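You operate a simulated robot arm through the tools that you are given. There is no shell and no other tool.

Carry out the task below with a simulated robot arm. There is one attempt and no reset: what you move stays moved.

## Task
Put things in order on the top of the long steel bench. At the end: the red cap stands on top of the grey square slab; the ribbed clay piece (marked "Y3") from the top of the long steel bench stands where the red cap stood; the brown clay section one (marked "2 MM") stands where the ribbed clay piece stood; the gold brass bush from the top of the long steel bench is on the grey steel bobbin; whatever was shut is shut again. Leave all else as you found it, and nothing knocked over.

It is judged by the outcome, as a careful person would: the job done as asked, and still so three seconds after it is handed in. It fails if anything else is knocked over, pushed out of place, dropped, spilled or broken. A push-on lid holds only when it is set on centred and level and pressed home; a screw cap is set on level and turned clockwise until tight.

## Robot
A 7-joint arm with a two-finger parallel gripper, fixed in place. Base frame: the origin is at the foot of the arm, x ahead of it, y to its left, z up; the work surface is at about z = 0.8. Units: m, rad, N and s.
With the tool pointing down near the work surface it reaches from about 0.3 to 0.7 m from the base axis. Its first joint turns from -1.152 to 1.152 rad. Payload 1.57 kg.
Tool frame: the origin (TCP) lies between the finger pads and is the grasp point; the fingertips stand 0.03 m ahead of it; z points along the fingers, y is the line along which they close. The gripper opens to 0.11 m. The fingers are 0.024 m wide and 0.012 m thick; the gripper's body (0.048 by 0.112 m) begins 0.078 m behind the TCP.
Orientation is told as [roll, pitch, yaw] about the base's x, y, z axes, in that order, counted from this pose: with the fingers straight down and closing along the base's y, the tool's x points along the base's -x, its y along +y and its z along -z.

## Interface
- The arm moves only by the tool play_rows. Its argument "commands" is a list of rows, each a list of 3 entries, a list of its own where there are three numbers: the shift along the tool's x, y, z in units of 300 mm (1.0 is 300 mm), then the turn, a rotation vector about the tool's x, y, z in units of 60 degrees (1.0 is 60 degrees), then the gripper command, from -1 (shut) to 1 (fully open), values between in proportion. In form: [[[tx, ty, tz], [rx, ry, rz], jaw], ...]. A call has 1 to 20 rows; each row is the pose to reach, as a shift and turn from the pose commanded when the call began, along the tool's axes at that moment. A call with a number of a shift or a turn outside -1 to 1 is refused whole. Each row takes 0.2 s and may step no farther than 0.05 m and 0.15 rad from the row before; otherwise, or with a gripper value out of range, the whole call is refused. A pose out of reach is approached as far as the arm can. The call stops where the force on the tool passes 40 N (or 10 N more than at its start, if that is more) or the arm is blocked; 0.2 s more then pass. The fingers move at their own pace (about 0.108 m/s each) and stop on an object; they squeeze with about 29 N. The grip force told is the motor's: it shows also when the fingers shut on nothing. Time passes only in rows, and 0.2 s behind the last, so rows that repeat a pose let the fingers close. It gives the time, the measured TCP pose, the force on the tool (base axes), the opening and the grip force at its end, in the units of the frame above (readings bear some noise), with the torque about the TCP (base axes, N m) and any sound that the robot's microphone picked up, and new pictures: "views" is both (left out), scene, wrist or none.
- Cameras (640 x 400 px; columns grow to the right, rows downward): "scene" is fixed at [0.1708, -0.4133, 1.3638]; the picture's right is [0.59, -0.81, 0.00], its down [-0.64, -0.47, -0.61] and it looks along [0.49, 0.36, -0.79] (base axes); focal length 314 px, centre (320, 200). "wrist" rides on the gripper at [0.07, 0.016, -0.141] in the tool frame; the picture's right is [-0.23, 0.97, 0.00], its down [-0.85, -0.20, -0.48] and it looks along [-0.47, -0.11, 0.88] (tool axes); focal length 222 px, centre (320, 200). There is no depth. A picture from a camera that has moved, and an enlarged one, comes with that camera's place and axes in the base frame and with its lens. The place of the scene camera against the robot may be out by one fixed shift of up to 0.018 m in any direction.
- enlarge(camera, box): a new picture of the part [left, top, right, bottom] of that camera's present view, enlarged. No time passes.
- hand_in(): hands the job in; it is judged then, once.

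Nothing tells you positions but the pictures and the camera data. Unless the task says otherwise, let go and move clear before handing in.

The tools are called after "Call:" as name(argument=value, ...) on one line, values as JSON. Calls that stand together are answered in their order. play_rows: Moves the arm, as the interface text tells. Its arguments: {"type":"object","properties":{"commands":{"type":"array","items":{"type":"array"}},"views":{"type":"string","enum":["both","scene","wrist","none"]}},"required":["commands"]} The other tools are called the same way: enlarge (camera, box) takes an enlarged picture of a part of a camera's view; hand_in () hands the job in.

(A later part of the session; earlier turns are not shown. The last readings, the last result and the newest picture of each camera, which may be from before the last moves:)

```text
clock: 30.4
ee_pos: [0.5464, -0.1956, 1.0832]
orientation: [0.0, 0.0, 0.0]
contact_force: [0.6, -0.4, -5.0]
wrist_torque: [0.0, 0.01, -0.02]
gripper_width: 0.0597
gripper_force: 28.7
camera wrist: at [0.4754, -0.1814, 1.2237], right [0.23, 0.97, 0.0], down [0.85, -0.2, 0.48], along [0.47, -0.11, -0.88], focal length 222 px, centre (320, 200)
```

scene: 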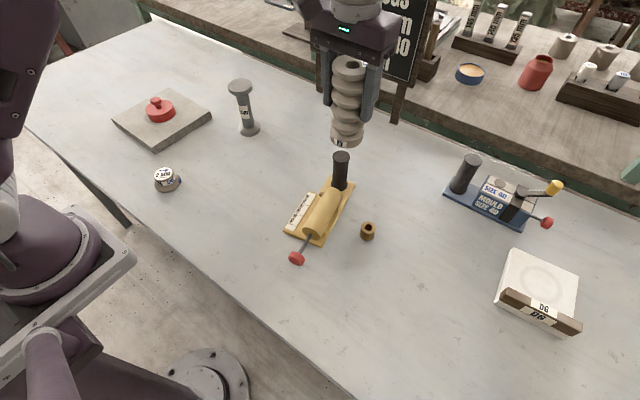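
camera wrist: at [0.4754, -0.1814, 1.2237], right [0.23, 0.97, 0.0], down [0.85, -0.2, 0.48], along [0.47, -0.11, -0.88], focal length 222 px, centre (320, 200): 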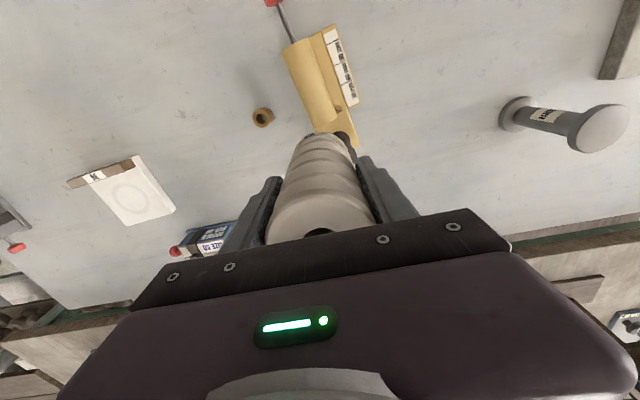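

Call:
play_rows(commands=[[[0.048, -0.103, 0], [0, 0, 0], -1], [[0.096, -0.205, 0], [0, 0, 0], -1], [[0.144, -0.308, 0], [0, 0, 0], -1], [[0.191, -0.41, 0], [0, 0, 0], -1], [[0.239, -0.513, 0], [0, 0, 0], -1], [[0.287, -0.615, 0], [0, 0, 0], -1], [[0.335, -0.718, 0.03], [0, 0, 0], -1], [[0.335, -0.718, 0.13], [0, 0, 0], -1], [[0.335, -0.718, 0.25], [0, 0, 0], -1], [[0.335, -0.718, 0.37], [0, 0, 0], -1], [[0.335, -0.718, 0.45], [0, 0, 0], -1], [[0.335, -0.718, 0.5], [0, 0, 0], -1], [[0.335, -0.718, 0.5], [0, 0, 0], -1]], views="both")

Call:
enlarge(camera="scene", box=[320, 160, 500, 310])

```text
clock: 33.2
ee_pos: [0.444, -0.4091, 0.9306]
orientation: [0.001, 0.001, 0.001]
contact_force: [-0.1, -0.8, -5.6]
wrist_torque: [0.01, 0.04, 0.0]
gripper_width: 0.0595
gripper_force: 29.2
camera wrist: at [0.3745, -0.3939, 1.0718], right [0.23, 0.97, 0.0], down [0.85, -0.2, 0.48], along [0.47, -0.11, -0.88], focal length 222 px, centre (320, 200)
```

scene: 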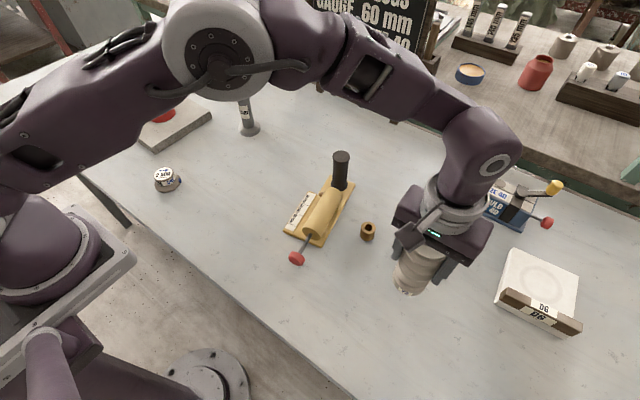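
wrist: 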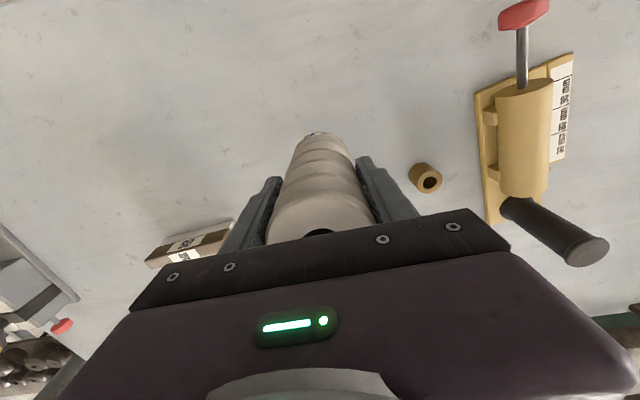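

```text
2.67 times, centred on (410, 235) of scene
camera zoom: at [0.1709, -0.4134, 1.3638], right [0.59, -0.81, 0.0], down [-0.64, -0.47, -0.61], along [0.49, 0.36, -0.79], focal length 839 px, centre (80, 107)
```

zoom: 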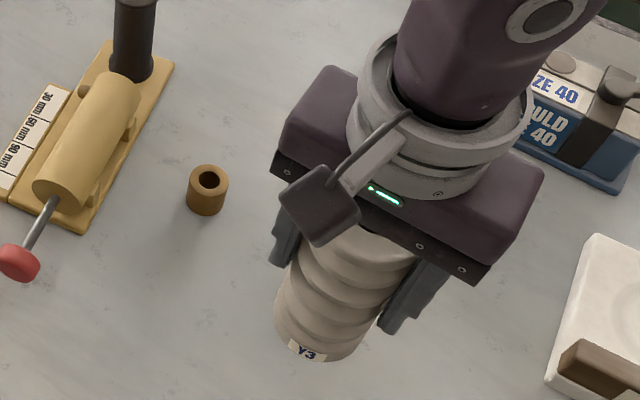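

Call:
play_rows(commands=[[[-0.007, -0.003, 0.05], [0, 0, 0], -1], [[-0.007, -0.003, 0.09], [0, 0, 0], -1], [[-0.007, -0.003, 0.115], [0, 0, 0], -1], [[-0.007, -0.003, 0.127], [0, 0, 0], -1], [[-0.007, -0.003, 0.127], [0, 0, 0], -1]], views="none")

Call:
enlarge(camera="scene", box=[320, 160, 500, 310])

```text
clock: 34.4
ee_pos: [0.4466, -0.4103, 0.8919]
orientation: [0.001, 0.001, 0.001]
contact_force: [-0.5, 0.8, -5.8]
wrist_torque: [-0.01, 0.02, 0.01]
gripper_width: 0.0593
gripper_force: 28.9
```

```text
2.67 times, centred on (410, 235) of scene
camera zoom: at [0.1709, -0.4134, 1.3638], right [0.59, -0.81, 0.0], down [-0.64, -0.47, -0.61], along [0.49, 0.36, -0.79], focal length 839 px, centre (80, 107)
```

zoom: 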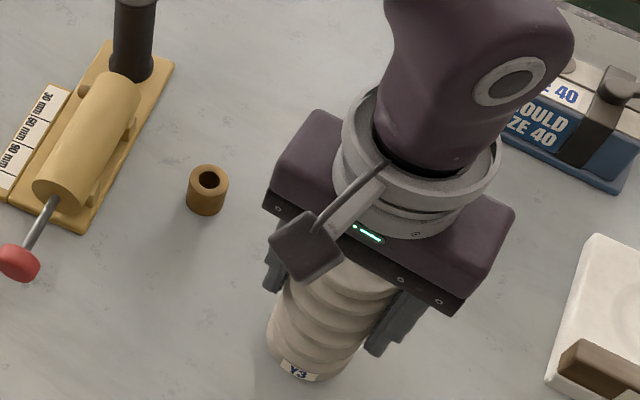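

Y3's base is about 4 mm above the bench at the cap's old spot. I lower it in small steps until contact.

Call:
play_rows(commands=[[[0, 0, 0.005], [0, 0, 0], -1], [[0, 0, 0.01], [0, 0, 0], -1], [[0, 0, 0.01], [0, 0, 0], -1]], views="none")

Call:
play_rows(commands=[[[0, 0, 0.004], [0, 0, 0], -1], [[0, 0, 0.004], [0, 0, 0], -1]], views="none")

```text
clock: 35.2
ee_pos: [0.447, -0.4094, 0.8904]
orientation: [0.001, 0.0, -0.002]
contact_force: [-0.3, -1.5, -5.5]
wrist_torque: [-0.03, 0.04, -0.03]
gripper_width: 0.0594
gripper_force: 28.9
```

```text
clock: 35.8
ee_pos: [0.4459, -0.4101, 0.89]
orientation: [0.0, 0.0, 0.0]
contact_force: [1.0, -0.8, -5.2]
wrist_torque: [0.0, 0.0, 0.01]
gripper_width: 0.0592
gripper_force: 28.9
```

Call:
play_rows(commands=[[[0, 0, 0.004], [0, 0, 0], -1], [[0, 0, 0.004], [0, 0, 0], -1]], views="none")

Call:
play_rows(commands=[[[0, 0, 0.004], [0, 0, 0], -1], [[0, 0, 0.004], [0, 0, 0], -1]], views="none")

```text
clock: 36.4
ee_pos: [0.446, -0.41, 0.8874]
orientation: [0.001, 0.0, 0.001]
contact_force: [0.3, -0.1, -6.1]
wrist_torque: [0.01, 0.07, -0.01]
gripper_width: 0.0593
gripper_force: 28.8
```

```text
clock: 37.0
ee_pos: [0.4462, -0.4086, 0.8878]
orientation: [0.001, 0.0, 0.001]
contact_force: [-4.2, 5.0, 10.2]
wrist_torque: [0.61, 0.04, 0.16]
gripper_width: 0.0596
gripper_force: 28.7
```

Contact is made. I ease off slightly and open the fingers evenly.

Call:
play_rows(commands=[[[0, 0, -0.003], [0, 0, 0], -1], [[0, 0, -0.003], [0, 0, 0], 0.15], [[0, 0, -0.003], [0, 0, 0], 0.3], [[0, 0, -0.003], [0, 0, 0], 0.6], [[0, 0, -0.003], [0, 0, 0], 1], [[0, 0, -0.003], [0, 0, 0], 1]], views="both")

Call:
enlarge(camera="scene", box=[320, 160, 500, 310])

```text
clock: 38.4
ee_pos: [0.4462, -0.4089, 0.8883]
orientation: [0.0, 0.002, 0.001]
contact_force: [-0.2, -0.6, -0.6]
wrist_torque: [-0.03, 0.02, -0.01]
gripper_width: 0.1099
gripper_force: 0.0
camera wrist: at [0.3766, -0.3945, 1.0293], right [0.23, 0.97, 0.0], down [0.85, -0.2, 0.48], along [0.47, -0.11, -0.88], focal length 222 px, centre (320, 200)
```

scene: 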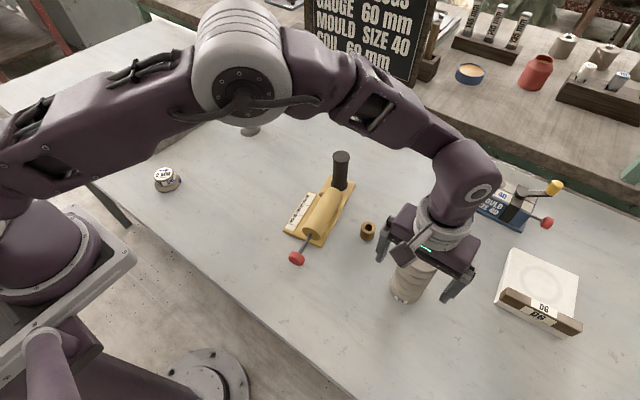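
wrist: 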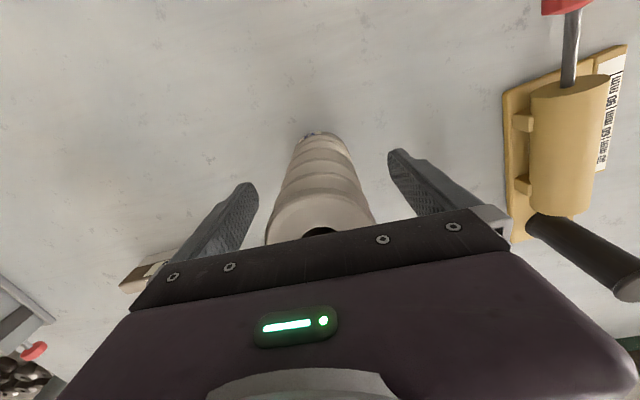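

```text
2.67 times, centred on (410, 235) of scene
camera zoom: at [0.1708, -0.4133, 1.3638], right [0.59, -0.81, 0.0], down [-0.64, -0.47, -0.61], along [0.49, 0.36, -0.79], focal length 839 px, centre (80, 107)
```

zoom: 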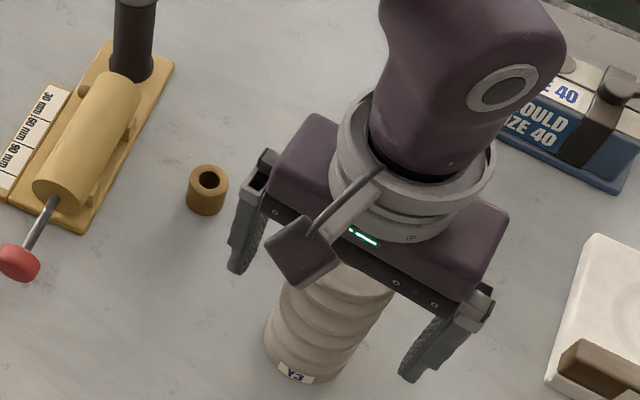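

Y3 stands at the cap's old place. I rise straight up and go look at the gold bush.

Call:
play_rows(commands=[[[0, 0, -0.1], [0, 0, 0], 1], [[0, 0, -0.22], [0, 0, 0], 1], [[0, 0, -0.35], [0, 0, 0], 1], [[0, 0, -0.45], [0, 0, 0], 1], [[-0.05, 0.1, -0.46], [0, 0, 0], 1], [[-0.1, 0.2, -0.46], [0, 0, 0], 1], [[-0.16, 0.31, -0.46], [0, 0, 0], 1], [[-0.19, 0.39, -0.4], [0, 0, 0], 1], [[-0.19, 0.39, -0.35], [0, 0, 0], 1], [[-0.19, 0.39, -0.35], [0, 0, 0], 1]], views="both")

Call:
enlarge(camera="scene", box=[270, 130, 470, 310])

Call:
enlarge(camera="wrist", box=[240, 80, 440, 205])

```text
clock: 40.6
ee_pos: [0.504, -0.2933, 0.9932]
orientation: [-0.002, 0.0, 0.001]
contact_force: [0.2, 1.2, 0.0]
wrist_torque: [0.0, -0.02, 0.0]
gripper_width: 0.1102
gripper_force: 0.1
camera wrist: at [0.4342, -0.2776, 1.1339], right [0.23, 0.97, 0.0], down [0.85, -0.2, 0.48], along [0.47, -0.11, -0.88], focal length 222 px, centre (320, 200)
```

scene: 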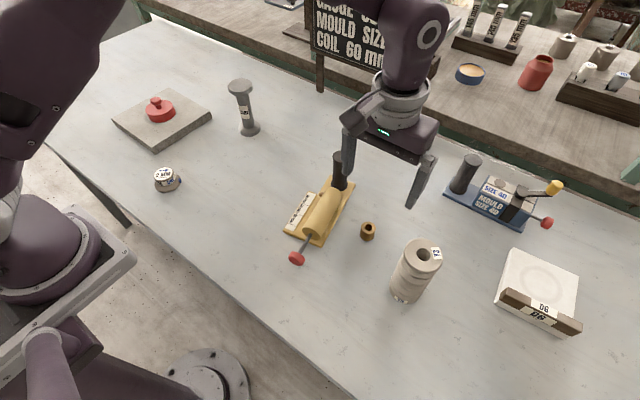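
wrist: 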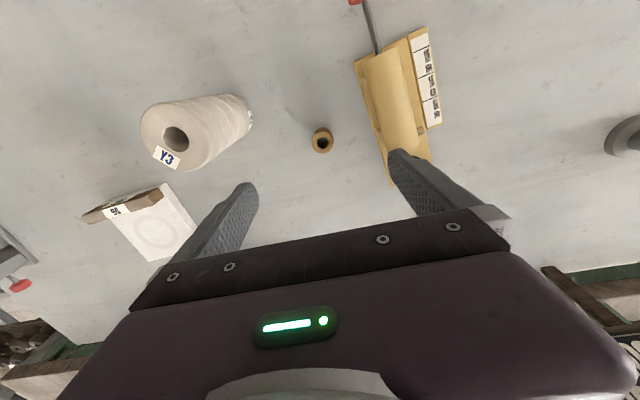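

```text
2.22 times, centred on (370, 220) of scene
camera zoom: at [0.1708, -0.4133, 1.3638], right [0.59, -0.81, 0.0], down [-0.64, -0.47, -0.61], along [0.49, 0.36, -0.79], focal length 699 px, centre (209, 156)
```

zoom: 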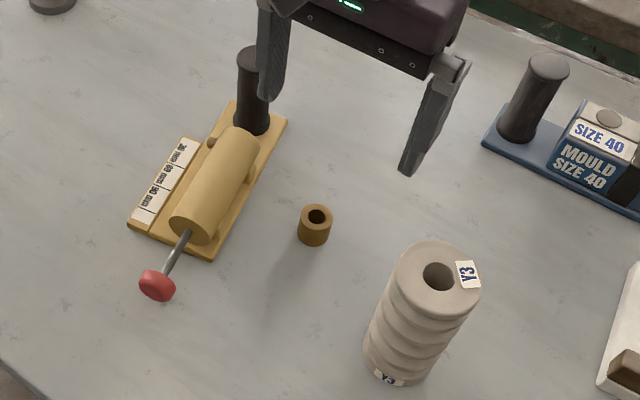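

```text
3.20 times, centred on (340, 142) of wrist
camera zoom: at [0.4342, -0.2776, 1.1339], right [0.23, 0.97, 0.0], down [0.85, -0.2, 0.48], along [0.47, -0.11, -0.88], focal length 711 px, centre (256, 384)
```

zoom: 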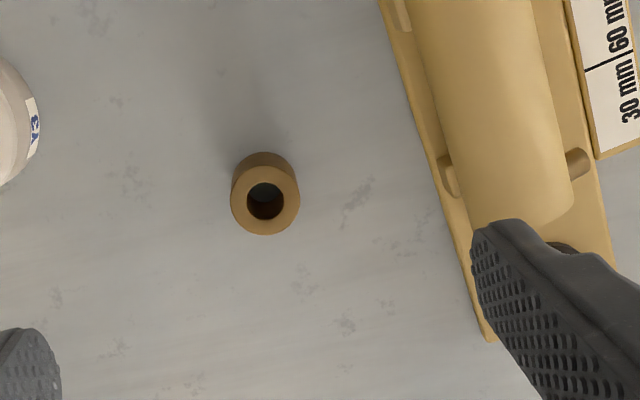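

The bush is at about (0.511, -0.292), roughly 30 mm across and 28 mm tall, with the yellow tool's plate about 74 mm from its centre. I narrow the opening to 70 mm and lower over it in two stages.

Call:
play_rows(commands=[[[-0.01, 0.001, 0.05], [0, 0, 0], 0.27], [[-0.023, 0.003, 0.12], [0, 0, 0], 0.27], [[-0.023, 0.003, 0.22], [0, 0, 0], 0.27], [[-0.023, 0.003, 0.32], [0, 0, 0], 0.27], [[-0.023, 0.003, 0.37], [0, 0, 0], 0.27], [[-0.023, 0.003, 0.37], [0, 0, 0], 0.27]], views="both")

Call:
enlarge(camera="wrist", box=[240, 80, 440, 205])

Call:
enlarge(camera="scene", box=[290, 140, 450, 270])

```text
clock: 42.0
ee_pos: [0.5075, -0.2952, 0.8814]
orientation: [0.001, -0.002, -0.001]
contact_force: [0.9, 0.1, -0.2]
wrist_torque: [-0.03, -0.02, 0.04]
gripper_width: 0.0697
gripper_force: 0.0
camera wrist: at [0.4392, -0.2788, 1.0233], right [0.23, 0.97, 0.0], down [0.85, -0.2, 0.48], along [0.47, -0.11, -0.88], focal length 222 px, centre (320, 200)
```

scene: 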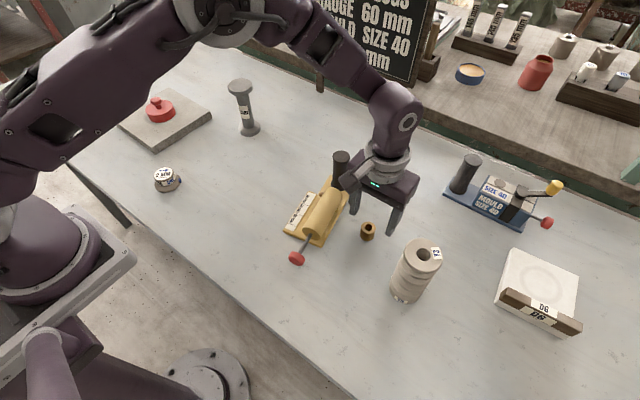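
wrist: 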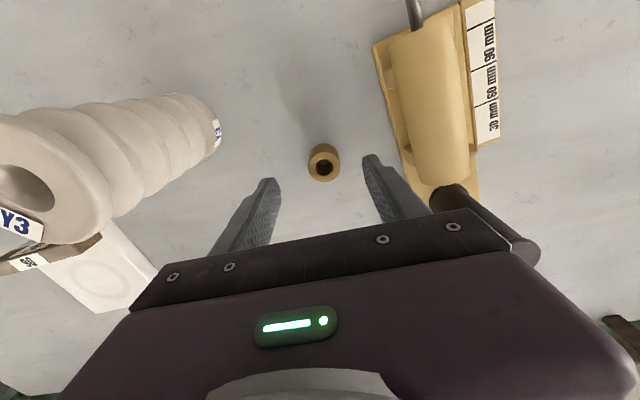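

```text
3.20 times, centred on (340, 142) of wrist
camera zoom: at [0.4392, -0.2788, 1.0233], right [0.23, 0.97, 0.0], down [0.85, -0.2, 0.48], along [0.47, -0.11, -0.88], focal length 711 px, centre (256, 384)
```

zoom: 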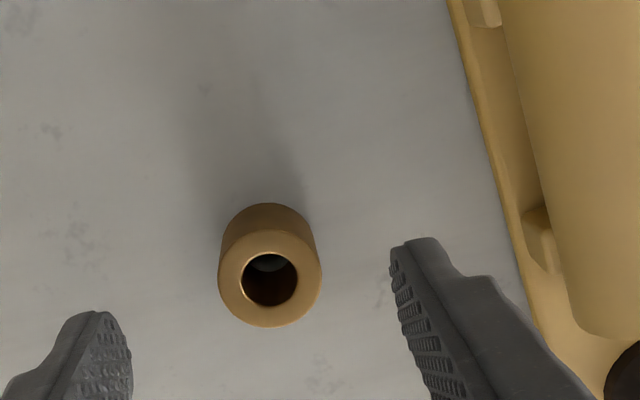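

```text
3.08 times, centred on (370, 205) of scene
camera zoom: at [0.1708, -0.4133, 1.3638], right [0.59, -0.81, 0.0], down [-0.64, -0.47, -0.61], along [0.49, 0.36, -0.79], focal length 968 px, centre (166, 185)
```

zoom: 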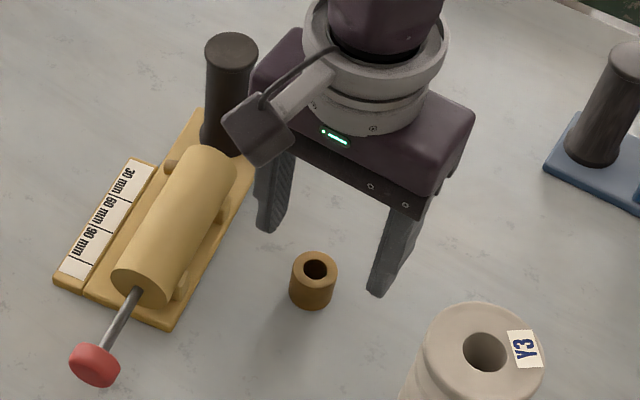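

Call:
play_rows(commands=[[[-0.006, 0.009, 0.05], [0, 0, 0], 0.27], [[-0.006, 0.009, 0.1], [0, 0, 0], 0.27], [[-0.006, 0.009, 0.13], [0, 0, 0], 0.27], [[-0.006, 0.009, 0.143], [0, 0, 0], 0.27], [[-0.006, 0.009, 0.143], [0, 0, 0], 0.27]], views="wrist")

Call:
enlarge(camera="wrist", box=[240, 120, 400, 220])

Call:
enlarge(camera="scene", box=[290, 140, 450, 270])

```text
clock: 43.2
ee_pos: [0.5114, -0.29, 0.8375]
orientation: [0.0, -0.001, -0.001]
contact_force: [0.0, -0.3, 0.3]
wrist_torque: [0.02, -0.02, -0.02]
gripper_width: 0.0696
gripper_force: 0.1
camera wrist: at [0.442, -0.2748, 0.9801], right [0.23, 0.97, 0.0], down [0.85, -0.2, 0.48], along [0.47, -0.11, -0.88], focal length 222 px, centre (320, 200)
```

wrist: 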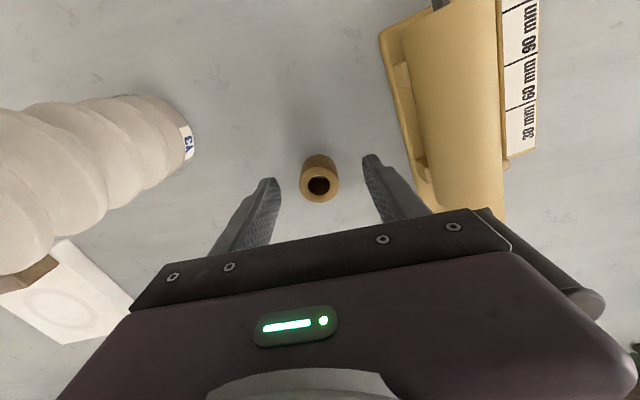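

```text
4.00 times, centred on (320, 170) of wrist
camera zoom: at [0.442, -0.2748, 0.9801], right [0.23, 0.97, 0.0], down [0.85, -0.2, 0.48], along [0.47, -0.11, -0.88], focal length 888 px, centre (320, 320)
```

zoom: 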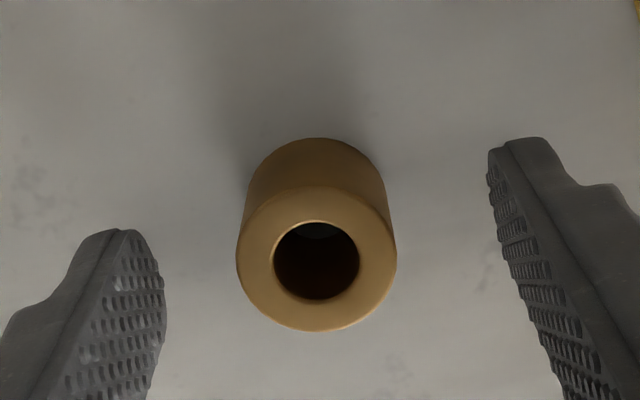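

```text
3.08 times, centred on (370, 205) of scene
camera zoom: at [0.1708, -0.4133, 1.3638], right [0.59, -0.81, 0.0], down [-0.64, -0.47, -0.61], along [0.49, 0.36, -0.79], focal length 968 px, centre (166, 185)
```

zoom: 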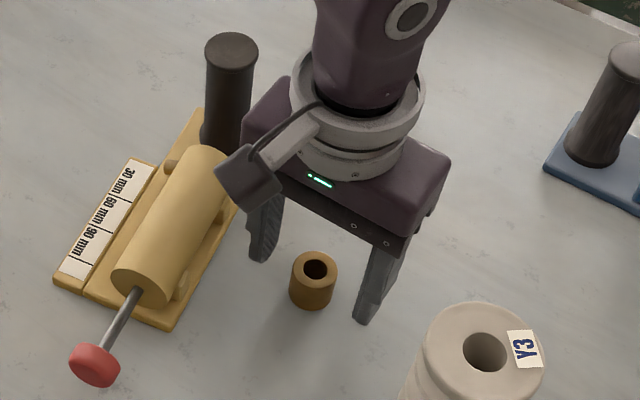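

The bush lies centred between the finger pads. I close on it.

Call:
play_rows(commands=[[[0, 0, 0], [0, 0, 0], -0.2], [[0, 0, 0], [0, 0, 0], -1], [[0, 0, 0], [0, 0, 0], -1], [[0, 0, 0], [0, 0, 0], -1], [[0, 0, 0], [0, 0, 0], -1]], views="wrist")

```text
clock: 44.4
ee_pos: [0.5107, -0.2892, 0.8389]
orientation: [0.0, 0.001, -0.002]
contact_force: [0.0, -0.8, 0.5]
wrist_torque: [-0.06, -0.03, 0.0]
gripper_width: 0.0293
gripper_force: 28.7
camera wrist: at [0.4419, -0.2747, 0.9801], right [0.23, 0.97, 0.0], down [0.85, -0.2, 0.48], along [0.47, -0.11, -0.88], focal length 222 px, centre (320, 200)
```

wrist: 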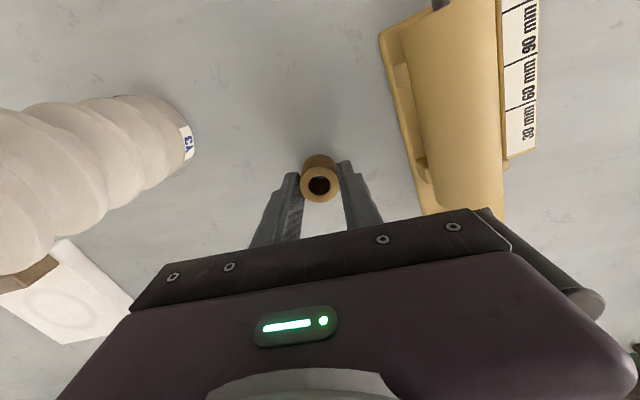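

The bush is held (29.3 mm). I lift and carry it toward the bobbin, whose axis I compute at (0.610, 0.146) with its top near z = 0.94.

Call:
play_rows(commands=[[[0, 0, -0.03], [0, 0, 0], -1], [[0, 0, -0.12], [0, 0, 0], -1], [[0, 0, -0.26], [0, 0, 0], -1], [[0, 0, -0.4], [0, 0, 0], -1], [[0, 0, -0.54], [0, 0, 0], -1], [[0, 0, -0.68], [0, 0, 0], -1], [[-0.01, 0.08, -0.75], [0, 0, 0], -1], [[-0.04, 0.2, -0.75], [0, 0, 0], -1], [[-0.07, 0.33, -0.75], [0, 0, 0], -1], [[-0.1, 0.46, -0.75], [0, 0, 0], -1], [[-0.13, 0.59, -0.75], [0, 0, 0], -1], [[-0.16, 0.72, -0.75], [0, 0, 0], -1], [[-0.19, 0.85, -0.75], [0, 0, 0], -1], [[-0.22, 0.98, -0.75], [0, 0, 0], -1]], views="none")

Call:
play_rows(commands=[[[-0.03, 0.12, 0], [0, 0, 0], -1], [[-0.06, 0.25, 0], [0, 0, 0], -1], [[-0.09, 0.38, 0], [0, 0, 0], -1], [[-0.1, 0.47, 0], [0, 0, 0], -1], [[-0.1, 0.47, 0], [0, 0, 0], -1]], views="both")

Call:
enlarge(camera="wrist", box=[260, 100, 400, 220])

```text
clock: 47.4
ee_pos: [0.5779, 0.0029, 1.0645]
orientation: [-0.001, -0.001, -0.002]
contact_force: [-0.5, -0.3, -1.0]
wrist_torque: [-0.03, -0.01, -0.02]
gripper_width: 0.0292
gripper_force: 29.1
```

```text
clock: 48.6
ee_pos: [0.6056, 0.1436, 1.063]
orientation: [-0.002, -0.001, -0.002]
contact_force: [0.1, -0.3, -1.1]
wrist_torque: [0.0, 0.04, -0.02]
gripper_width: 0.0293
gripper_force: 29.4
camera wrist: at [0.5379, 0.1584, 1.2043], right [0.23, 0.97, 0.0], down [0.86, -0.2, 0.48], along [0.47, -0.11, -0.88], focal length 222 px, centre (320, 200)
```

scene: 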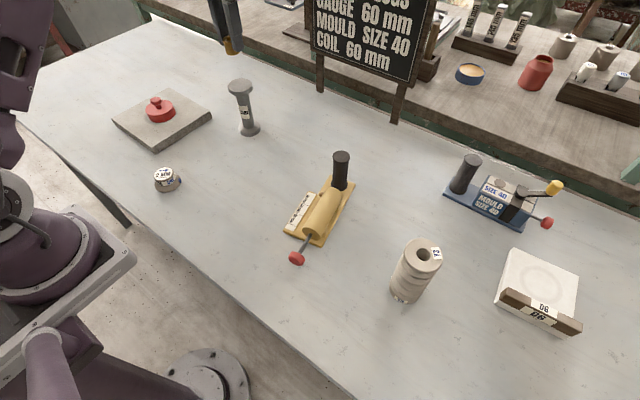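
wrist: 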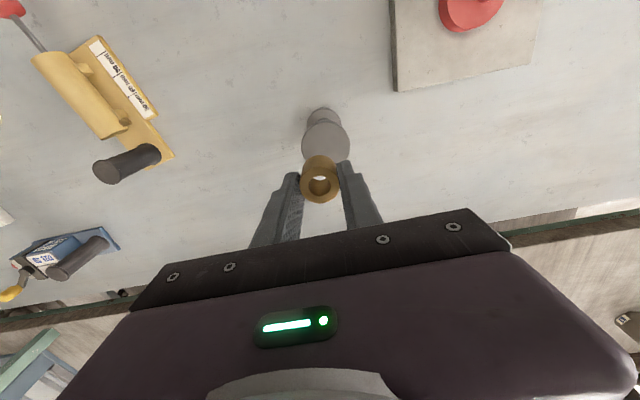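

```text
3.33 times, centred on (330, 160) of wrist
camera zoom: at [0.5379, 0.1584, 1.2043], right [0.23, 0.97, 0.0], down [0.86, -0.2, 0.48], along [0.47, -0.11, -0.88], focal length 740 px, centre (287, 333)
```

zoom: 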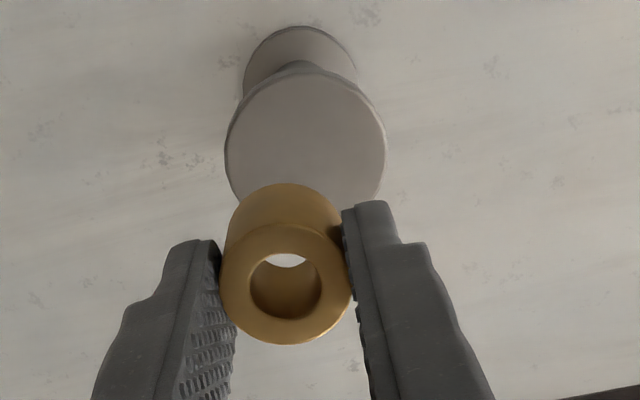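

Call:
play_rows(commands=[[[-0.005, 0.012, 0.05], [0, 0, 0], -1], [[-0.005, 0.012, 0.12], [0, 0, 0], -1], [[-0.005, 0.012, 0.18], [0, 0, 0], -1], [[-0.005, 0.012, 0.2], [0, 0, 0], -1], [[-0.005, 0.012, 0.2], [0, 0, 0], -1]], views="both")

Call:
enlarge(camera="wrist", box=[260, 100, 400, 220])

Call:
enlarge(camera="scene", box=[180, 20, 310, 145])

```text
clock: 49.8
ee_pos: [0.6082, 0.1464, 1.0034]
orientation: [0.001, 0.0, 0.0]
contact_force: [-0.3, 0.3, -0.3]
wrist_torque: [0.0, -0.01, 0.0]
gripper_width: 0.0293
gripper_force: 29.1
camera wrist: at [0.5384, 0.1622, 1.1442], right [0.23, 0.97, 0.0], down [0.85, -0.2, 0.48], along [0.47, -0.11, -0.88], focal length 222 px, centre (320, 200)
```

scene: 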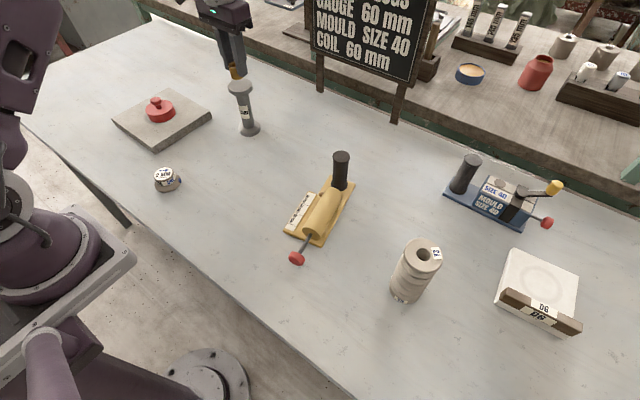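
wrist: 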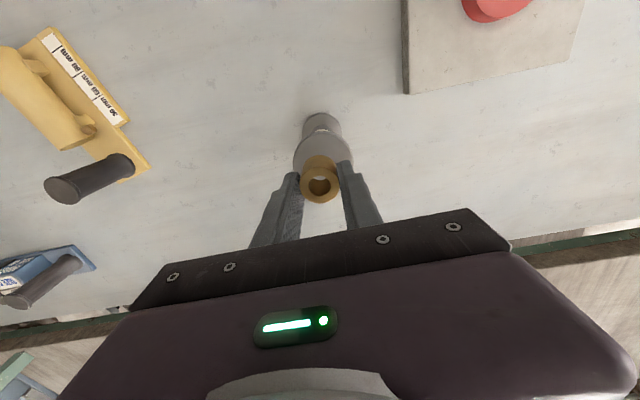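

```text
3.33 times, centred on (330, 160) of wrist
camera zoom: at [0.5384, 0.1622, 1.1442], right [0.23, 0.97, 0.0], down [0.85, -0.2, 0.48], along [0.47, -0.11, -0.88], focal length 740 px, centre (287, 333)
```

zoom: 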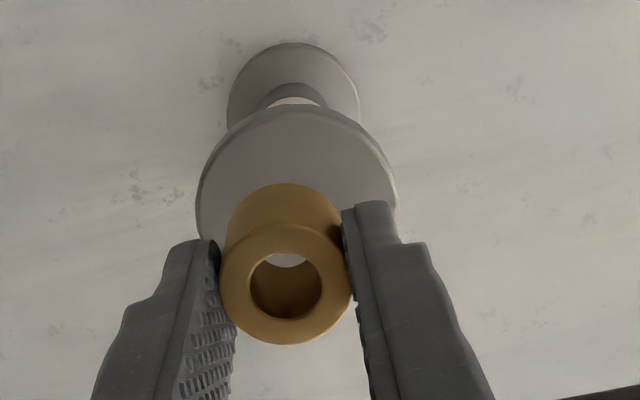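

```text
3.20 times, centred on (245, 82) of scene
camera zoom: at [0.1708, -0.4133, 1.3638], right [0.59, -0.81, 0.0], down [-0.64, -0.47, -0.61], along [0.49, 0.36, -0.79], focal length 1006 px, centre (560, 576)
```

zoom: 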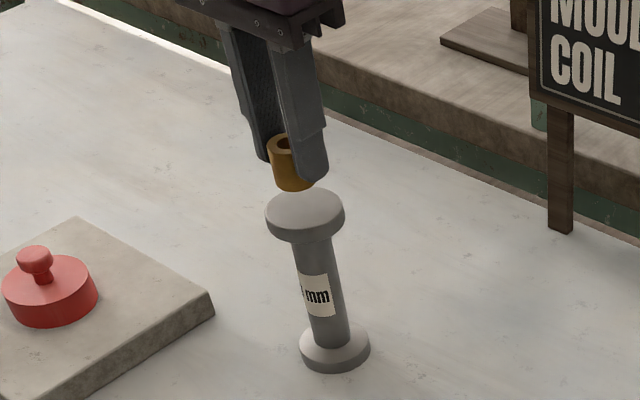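

The bush hovers over the bobbin, needing about 1 mm in x and 2.5 mm in y. I correct and lower closer.

Call:
play_rows(commands=[[[-0.003, 0.008, 0.02], [0, 0, 0], -1], [[-0.003, 0.008, 0.045], [0, 0, 0], -1], [[-0.003, 0.008, 0.055], [0, 0, 0], -1], [[-0.003, 0.008, 0.055], [0, 0, 0], -1]], views="wrist")

Call:
enlarge(camera="wrist", box=[260, 100, 400, 220])

Call:
enlarge(camera="scene", box=[200, 40, 290, 120])

```text
clock: 50.8
ee_pos: [0.6107, 0.1516, 0.9872]
orientation: [-0.001, 0.0, 0.0]
contact_force: [0.0, -0.8, -1.4]
wrist_torque: [0.0, 0.03, -0.01]
gripper_width: 0.0296
gripper_force: 28.9
camera wrist: at [0.5412, 0.1657, 1.1286], right [0.23, 0.97, 0.0], down [0.85, -0.2, 0.48], along [0.47, -0.11, -0.88], focal length 222 px, centre (320, 200)
```

wrist: 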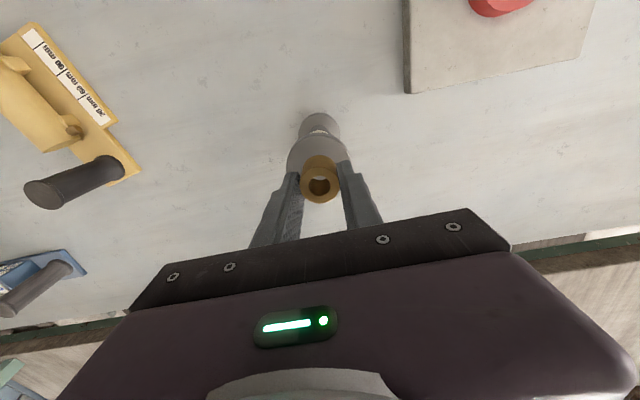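

```text
3.33 times, centred on (330, 160) of wrist
camera zoom: at [0.5412, 0.1657, 1.1286], right [0.23, 0.97, 0.0], down [0.85, -0.2, 0.48], along [0.47, -0.11, -0.88], focal length 740 px, centre (287, 333)
```

zoom: 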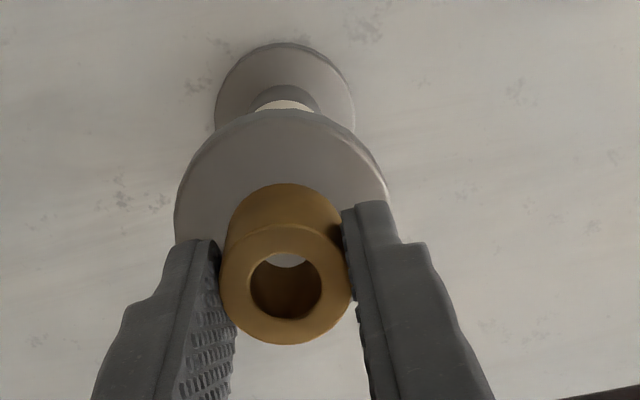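

```text
5.00 times, centred on (245, 80) of scene
camera zoom: at [0.1708, -0.4133, 1.3638], right [0.59, -0.81, 0.0], down [-0.64, -0.47, -0.61], along [0.49, 0.36, -0.79], focal length 1573 px, centre (695, 800)
```

zoom: 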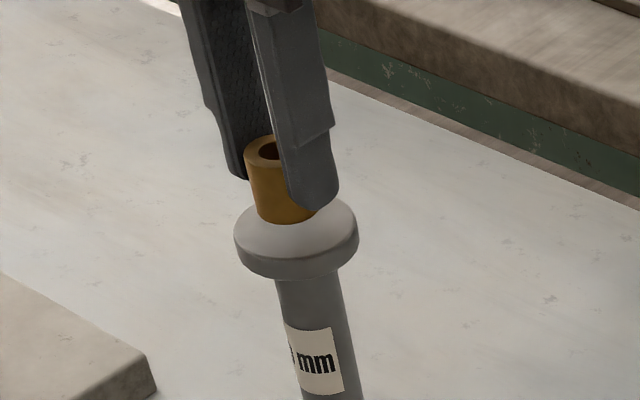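

The bush is now centred on the bobbin to within about a millimetre and hovers roughly 12 mm above it. I lower in small steps until contact.

Call:
play_rows(commands=[[[0.003, 0, 0.01], [0, 0, 0], -1], [[0.003, 0, 0.02], [0, 0, 0], -1], [[0.003, 0, 0.02], [0, 0, 0], -1]], views="none")

Call:
enlarge(camera="scene", box=[200, 40, 290, 120])

```text
clock: 51.6
ee_pos: [0.6098, 0.151, 0.9826]
orientation: [0.0, 0.0, 0.0]
contact_force: [-0.5, -0.9, -1.8]
wrist_torque: [0.01, 0.01, -0.04]
gripper_width: 0.0294
gripper_force: 28.7
```

```text
5.00 times, centred on (245, 80) of scene
camera zoom: at [0.1708, -0.4133, 1.3638], right [0.59, -0.81, 0.0], down [-0.64, -0.47, -0.61], along [0.49, 0.36, -0.79], focal length 1573 px, centre (695, 800)
```

zoom: 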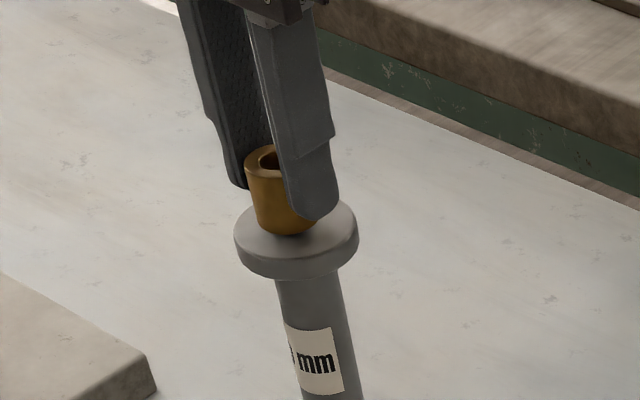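

Call:
play_rows(commands=[[[0, 0, 0.008], [0, 0, 0], -1], [[0, 0, 0.016], [0, 0, 0], -1], [[0, 0, 0.016], [0, 0, 0], -1]], views="none")

Call:
play_rows(commands=[[[0, 0, 0.005], [0, 0, 0], -1], [[0, 0, 0.005], [0, 0, 0], -1]], views="none")

Call:
enlarge(camera="scene", box=[200, 40, 290, 120])

```text
clock: 52.4
ee_pos: [0.6095, 0.1505, 0.9792]
orientation: [0.001, -0.004, -0.001]
contact_force: [2.7, -1.2, 9.8]
wrist_torque: [-0.13, -0.13, -0.02]
gripper_width: 0.0291
gripper_force: 28.5
```

```text
clock: 53.0
ee_pos: [0.6086, 0.15, 0.9774]
orientation: [0.001, -0.005, 0.0]
contact_force: [1.4, -1.0, 25.7]
wrist_torque: [-0.08, -0.05, -0.04]
gripper_width: 0.0294
gripper_force: 29.1
```

```text
5.00 times, centred on (245, 80) of scene
camera zoom: at [0.1704, -0.4135, 1.3638], right [0.59, -0.81, 0.0], down [-0.64, -0.47, -0.61], along [0.49, 0.36, -0.79], focal length 1573 px, centre (695, 800)
```

zoom: 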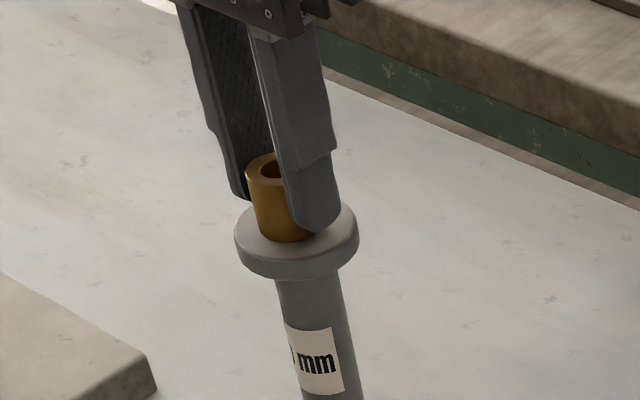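

Contact was made at z ≈ 0.979; the bush sits about 3 mm off the bobbin's centre. I lift it a few millimetres, shift it, and set it down again.

Call:
play_rows(commands=[[[0, 0, -0.01], [0, 0, 0], -1], [[0, 0, -0.02], [0, 0, 0], -1], [[-0.005, -0.009, -0.02], [0, 0, 0], -1], [[-0.005, -0.009, -0.02], [0, 0, 0], -1]], views="wrist")

Call:
enlarge(camera="scene", box=[200, 40, 290, 120])

Call:
enlarge(camera="wrist", box=[260, 100, 400, 220])

```text
clock: 54.0
ee_pos: [0.6116, 0.1489, 0.9815]
orientation: [0.0, 0.0, 0.001]
contact_force: [-0.1, 0.2, -1.1]
wrist_torque: [0.0, 0.0, -0.06]
gripper_width: 0.0294
gripper_force: 29.0
camera wrist: at [0.542, 0.1636, 1.1225], right [0.23, 0.97, 0.0], down [0.86, -0.2, 0.48], along [0.47, -0.11, -0.88], focal length 222 px, centre (320, 200)
```

wrist: 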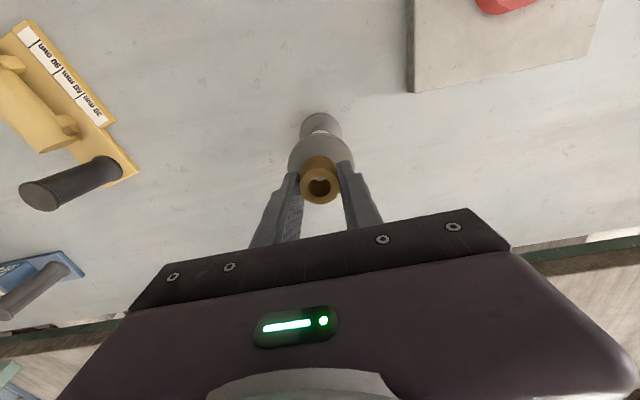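

```text
5.00 times, centred on (245, 80) of scene
camera zoom: at [0.1708, -0.4133, 1.3638], right [0.59, -0.81, 0.0], down [-0.64, -0.47, -0.61], along [0.49, 0.36, -0.79], focal length 1573 px, centre (695, 800)
```

zoom: 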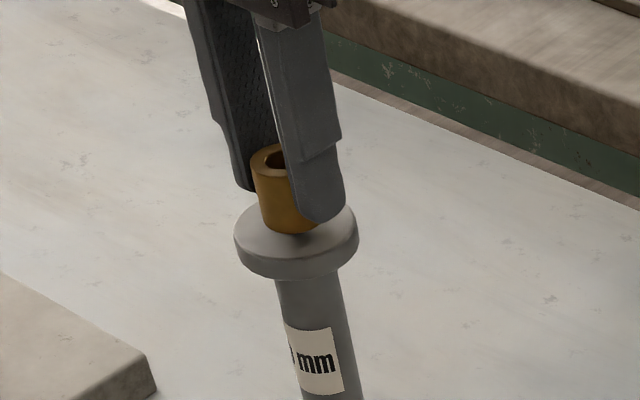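

```text
3.33 times, centred on (330, 160) of wrist
camera zoom: at [0.542, 0.1636, 1.1225], right [0.23, 0.97, 0.0], down [0.86, -0.2, 0.48], along [0.47, -0.11, -0.88], focal length 740 px, centre (287, 333)
```

zoom: 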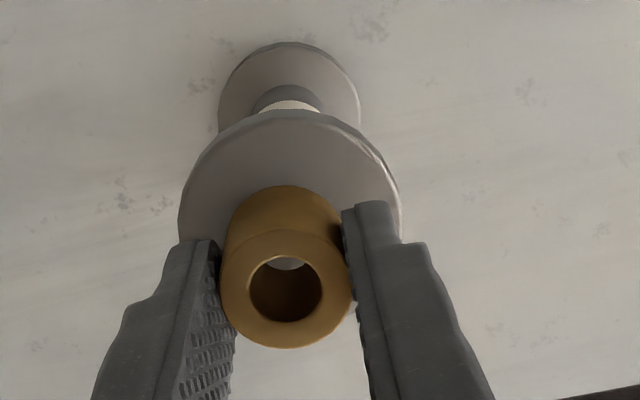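

The two views disagree by only a few millimetres; a 2 mm shift back in x puts the bush well within the flange. I then set it down.

Call:
play_rows(commands=[[[0.007, 0, 0], [0, 0, 0], -1], [[0.007, 0, 0.005], [0, 0, 0], -1], [[0.007, 0, 0.01], [0, 0, 0], -1], [[0.007, 0, 0.01], [0, 0, 0], -1]], views="none")

Call:
play_rows(commands=[[[0, 0, 0.003], [0, 0, 0], -1], [[0, 0, 0.003], [0, 0, 0], -1]], views="none")

Call:
enlarge(camera="scene", box=[200, 40, 290, 120])

```text
clock: 55.0
ee_pos: [0.609, 0.1487, 0.98]
orientation: [-0.001, 0.0, 0.001]
contact_force: [0.2, 0.4, -1.5]
wrist_torque: [0.02, 0.0, 0.0]
gripper_width: 0.0294
gripper_force: 29.1
```

```text
clock: 55.6
ee_pos: [0.6092, 0.1487, 0.9782]
orientation: [-0.001, -0.001, 0.001]
contact_force: [-0.2, -0.3, -1.3]
wrist_torque: [0.0, 0.02, -0.02]
gripper_width: 0.029
gripper_force: 29.1
```

```text
5.00 times, centred on (245, 80) of scene
camera zoom: at [0.1708, -0.4133, 1.3638], right [0.59, -0.81, 0.0], down [-0.64, -0.47, -0.61], along [0.49, 0.36, -0.79], focal length 1573 px, centre (695, 800)
```

zoom: 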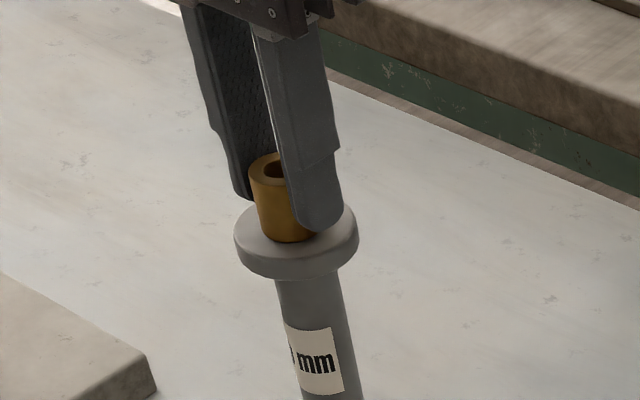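

Call:
play_rows(commands=[[[0, 0, 0.003], [0, 0, 0], -1], [[0, 0, 0.003], [0, 0, 0], -1]], views="none")

Call:
play_rows(commands=[[[0, 0, 0.003], [0, 0, 0], -1], [[0, 0, 0.003], [0, 0, 0], -1]], views="none")

```text
clock: 56.2
ee_pos: [0.6093, 0.1485, 0.9768]
orientation: [0.0, 0.001, 0.0]
contact_force: [-0.3, -0.5, 2.9]
wrist_torque: [0.03, -0.01, 0.03]
gripper_width: 0.0292
gripper_force: 29.0
```

```text
clock: 56.8
ee_pos: [0.6087, 0.148, 0.9773]
orientation: [0.0, -0.002, -0.002]
contact_force: [-2.0, -2.3, 24.5]
wrist_torque: [-0.15, 0.25, -0.06]
gripper_width: 0.0293
gripper_force: 28.8
```

The bush is seated flat on the bobbin. I ease off by 1 mm and open gently.

Call:
play_rows(commands=[[[0, 0, -0.003], [0, 0, 0], -1], [[0, 0, -0.003], [0, 0, 0], -0.4], [[0, 0, -0.003], [0, 0, 0], -0.2], [[0, 0, -0.003], [0, 0, 0], 0.1], [[0, 0, -0.003], [0, 0, 0], 0.3], [[0, 0, -0.003], [0, 0, 0], 0.3]], views="wrist")

Call:
enlarge(camera="scene", box=[200, 40, 290, 120])

Call:
enlarge(camera="wrist", box=[260, 100, 400, 220])

```text
clock: 58.2
ee_pos: [0.6088, 0.149, 0.9766]
orientation: [-0.001, -0.001, -0.001]
contact_force: [-0.7, 0.1, -0.5]
wrist_torque: [0.02, -0.01, 0.01]
gripper_width: 0.0713
gripper_force: 0.1
camera wrist: at [0.5396, 0.1643, 1.1173], right [0.23, 0.97, 0.0], down [0.85, -0.2, 0.48], along [0.47, -0.11, -0.88], focal length 222 px, centre (320, 200)
```

wrist: 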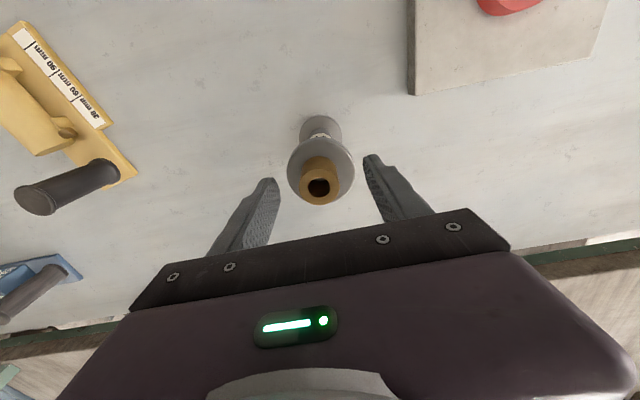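

```text
5.00 times, centred on (245, 80) of scene
camera zoom: at [0.1708, -0.4133, 1.3638], right [0.59, -0.81, 0.0], down [-0.64, -0.47, -0.61], along [0.49, 0.36, -0.79], focal length 1573 px, centre (695, 800)
```

zoom: 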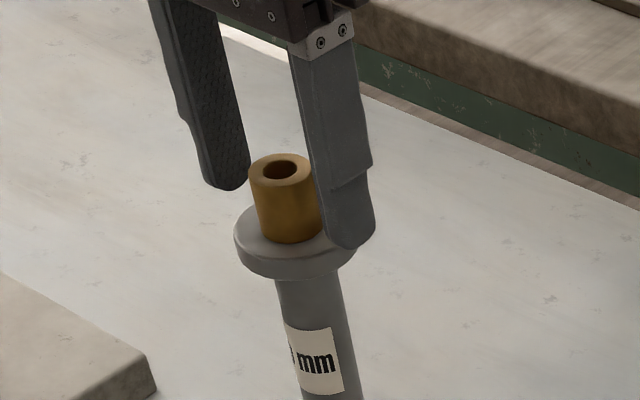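

```text
3.33 times, centred on (330, 160) of wrist
camera zoom: at [0.5396, 0.1643, 1.1173], right [0.23, 0.97, 0.0], down [0.85, -0.2, 0.48], along [0.47, -0.11, -0.88], focal length 740 px, centre (287, 333)
```

zoom: 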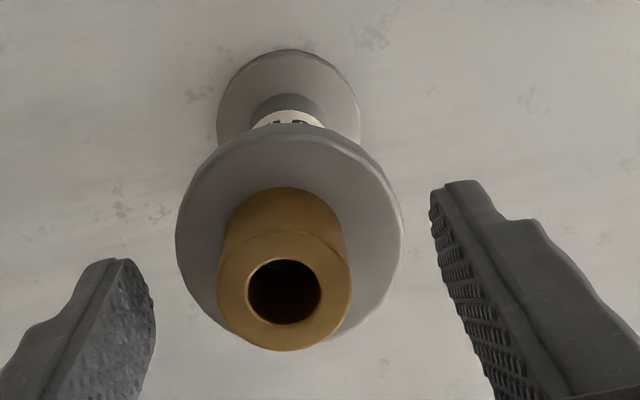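

The bush stands on the bobbin, within about 2 mm of centre. I rise straight up and go to the "2 MM" piece.

Call:
play_rows(commands=[[[0, 0, -0.05], [0, 0, 0], 0.3], [[0, 0, -0.15], [0, 0, 0], 0.3], [[0, 0, -0.25], [0, 0, 0], 0.3], [[0.06, 0.0, -0.3], [0, 0, 0], 0.5], [[0.18, 0.01, -0.3], [0, 0, 0], 1], [[0.31, 0.02, -0.3], [0, 0, 0], 1], [[0.44, 0.03, -0.3], [0, 0, 0], 1], [[0.57, 0.04, -0.28], [0, 0, 0], 1], [[0.7, 0.05, -0.2], [0, 0, 0], 1], [[0.8, 0.05, -0.1], [0, 0, 0], 1], [[0.85, 0.05, 0], [0, 0, 0], 1], [[0.85, 0.05, 0], [0, 0, 0], 1]], views="both")

Call:
enlarge(camera="wrist", box=[240, 80, 440, 205])

Call:
enlarge(camera="scene", box=[120, 60, 280, 210])

```text
clock: 60.8
ee_pos: [0.3544, 0.1647, 0.9765]
orientation: [-0.001, -0.001, 0.0]
contact_force: [0.1, 0.2, 0.8]
wrist_torque: [0.0, -0.01, 0.0]
gripper_width: 0.1102
gripper_force: 0.0
camera wrist: at [0.2848, 0.1801, 1.1174], right [0.23, 0.97, 0.0], down [0.85, -0.2, 0.48], along [0.47, -0.11, -0.88], focal length 222 px, centre (320, 200)
```

scene: 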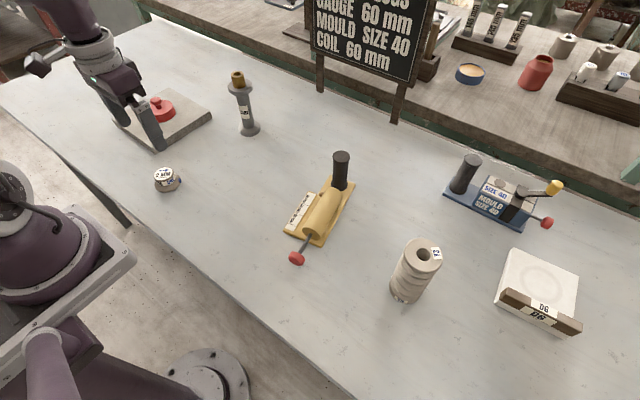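
wrist: 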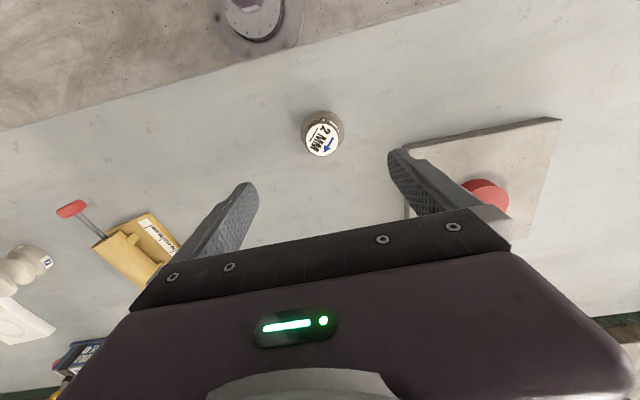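

```text
3.20 times, centred on (340, 142) of wrist
camera zoom: at [0.2848, 0.1801, 1.1174], right [0.23, 0.97, 0.0], down [0.85, -0.2, 0.48], along [0.47, -0.11, -0.88], focal length 711 px, centre (256, 384)
```

zoom: 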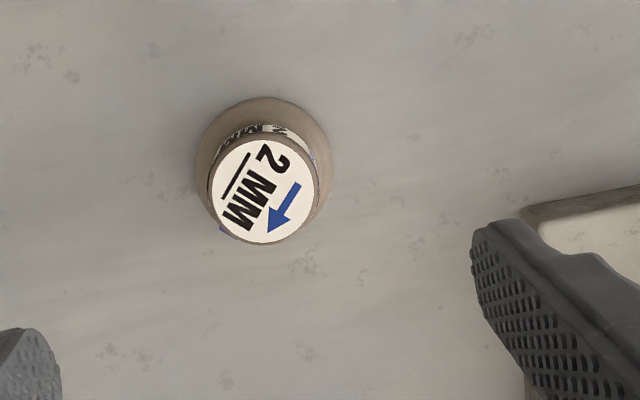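

```text
2.67 times, centred on (200, 135) of scene
camera zoom: at [0.1708, -0.4133, 1.3638], right [0.59, -0.81, 0.0], down [-0.64, -0.47, -0.61], along [0.49, 0.36, -0.79], focal length 839 px, centre (640, 373)
```

zoom: 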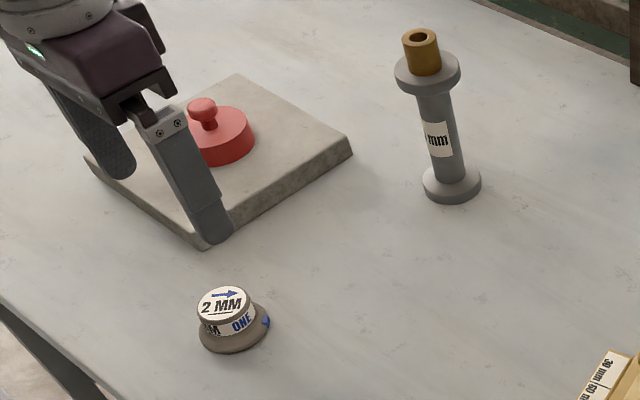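

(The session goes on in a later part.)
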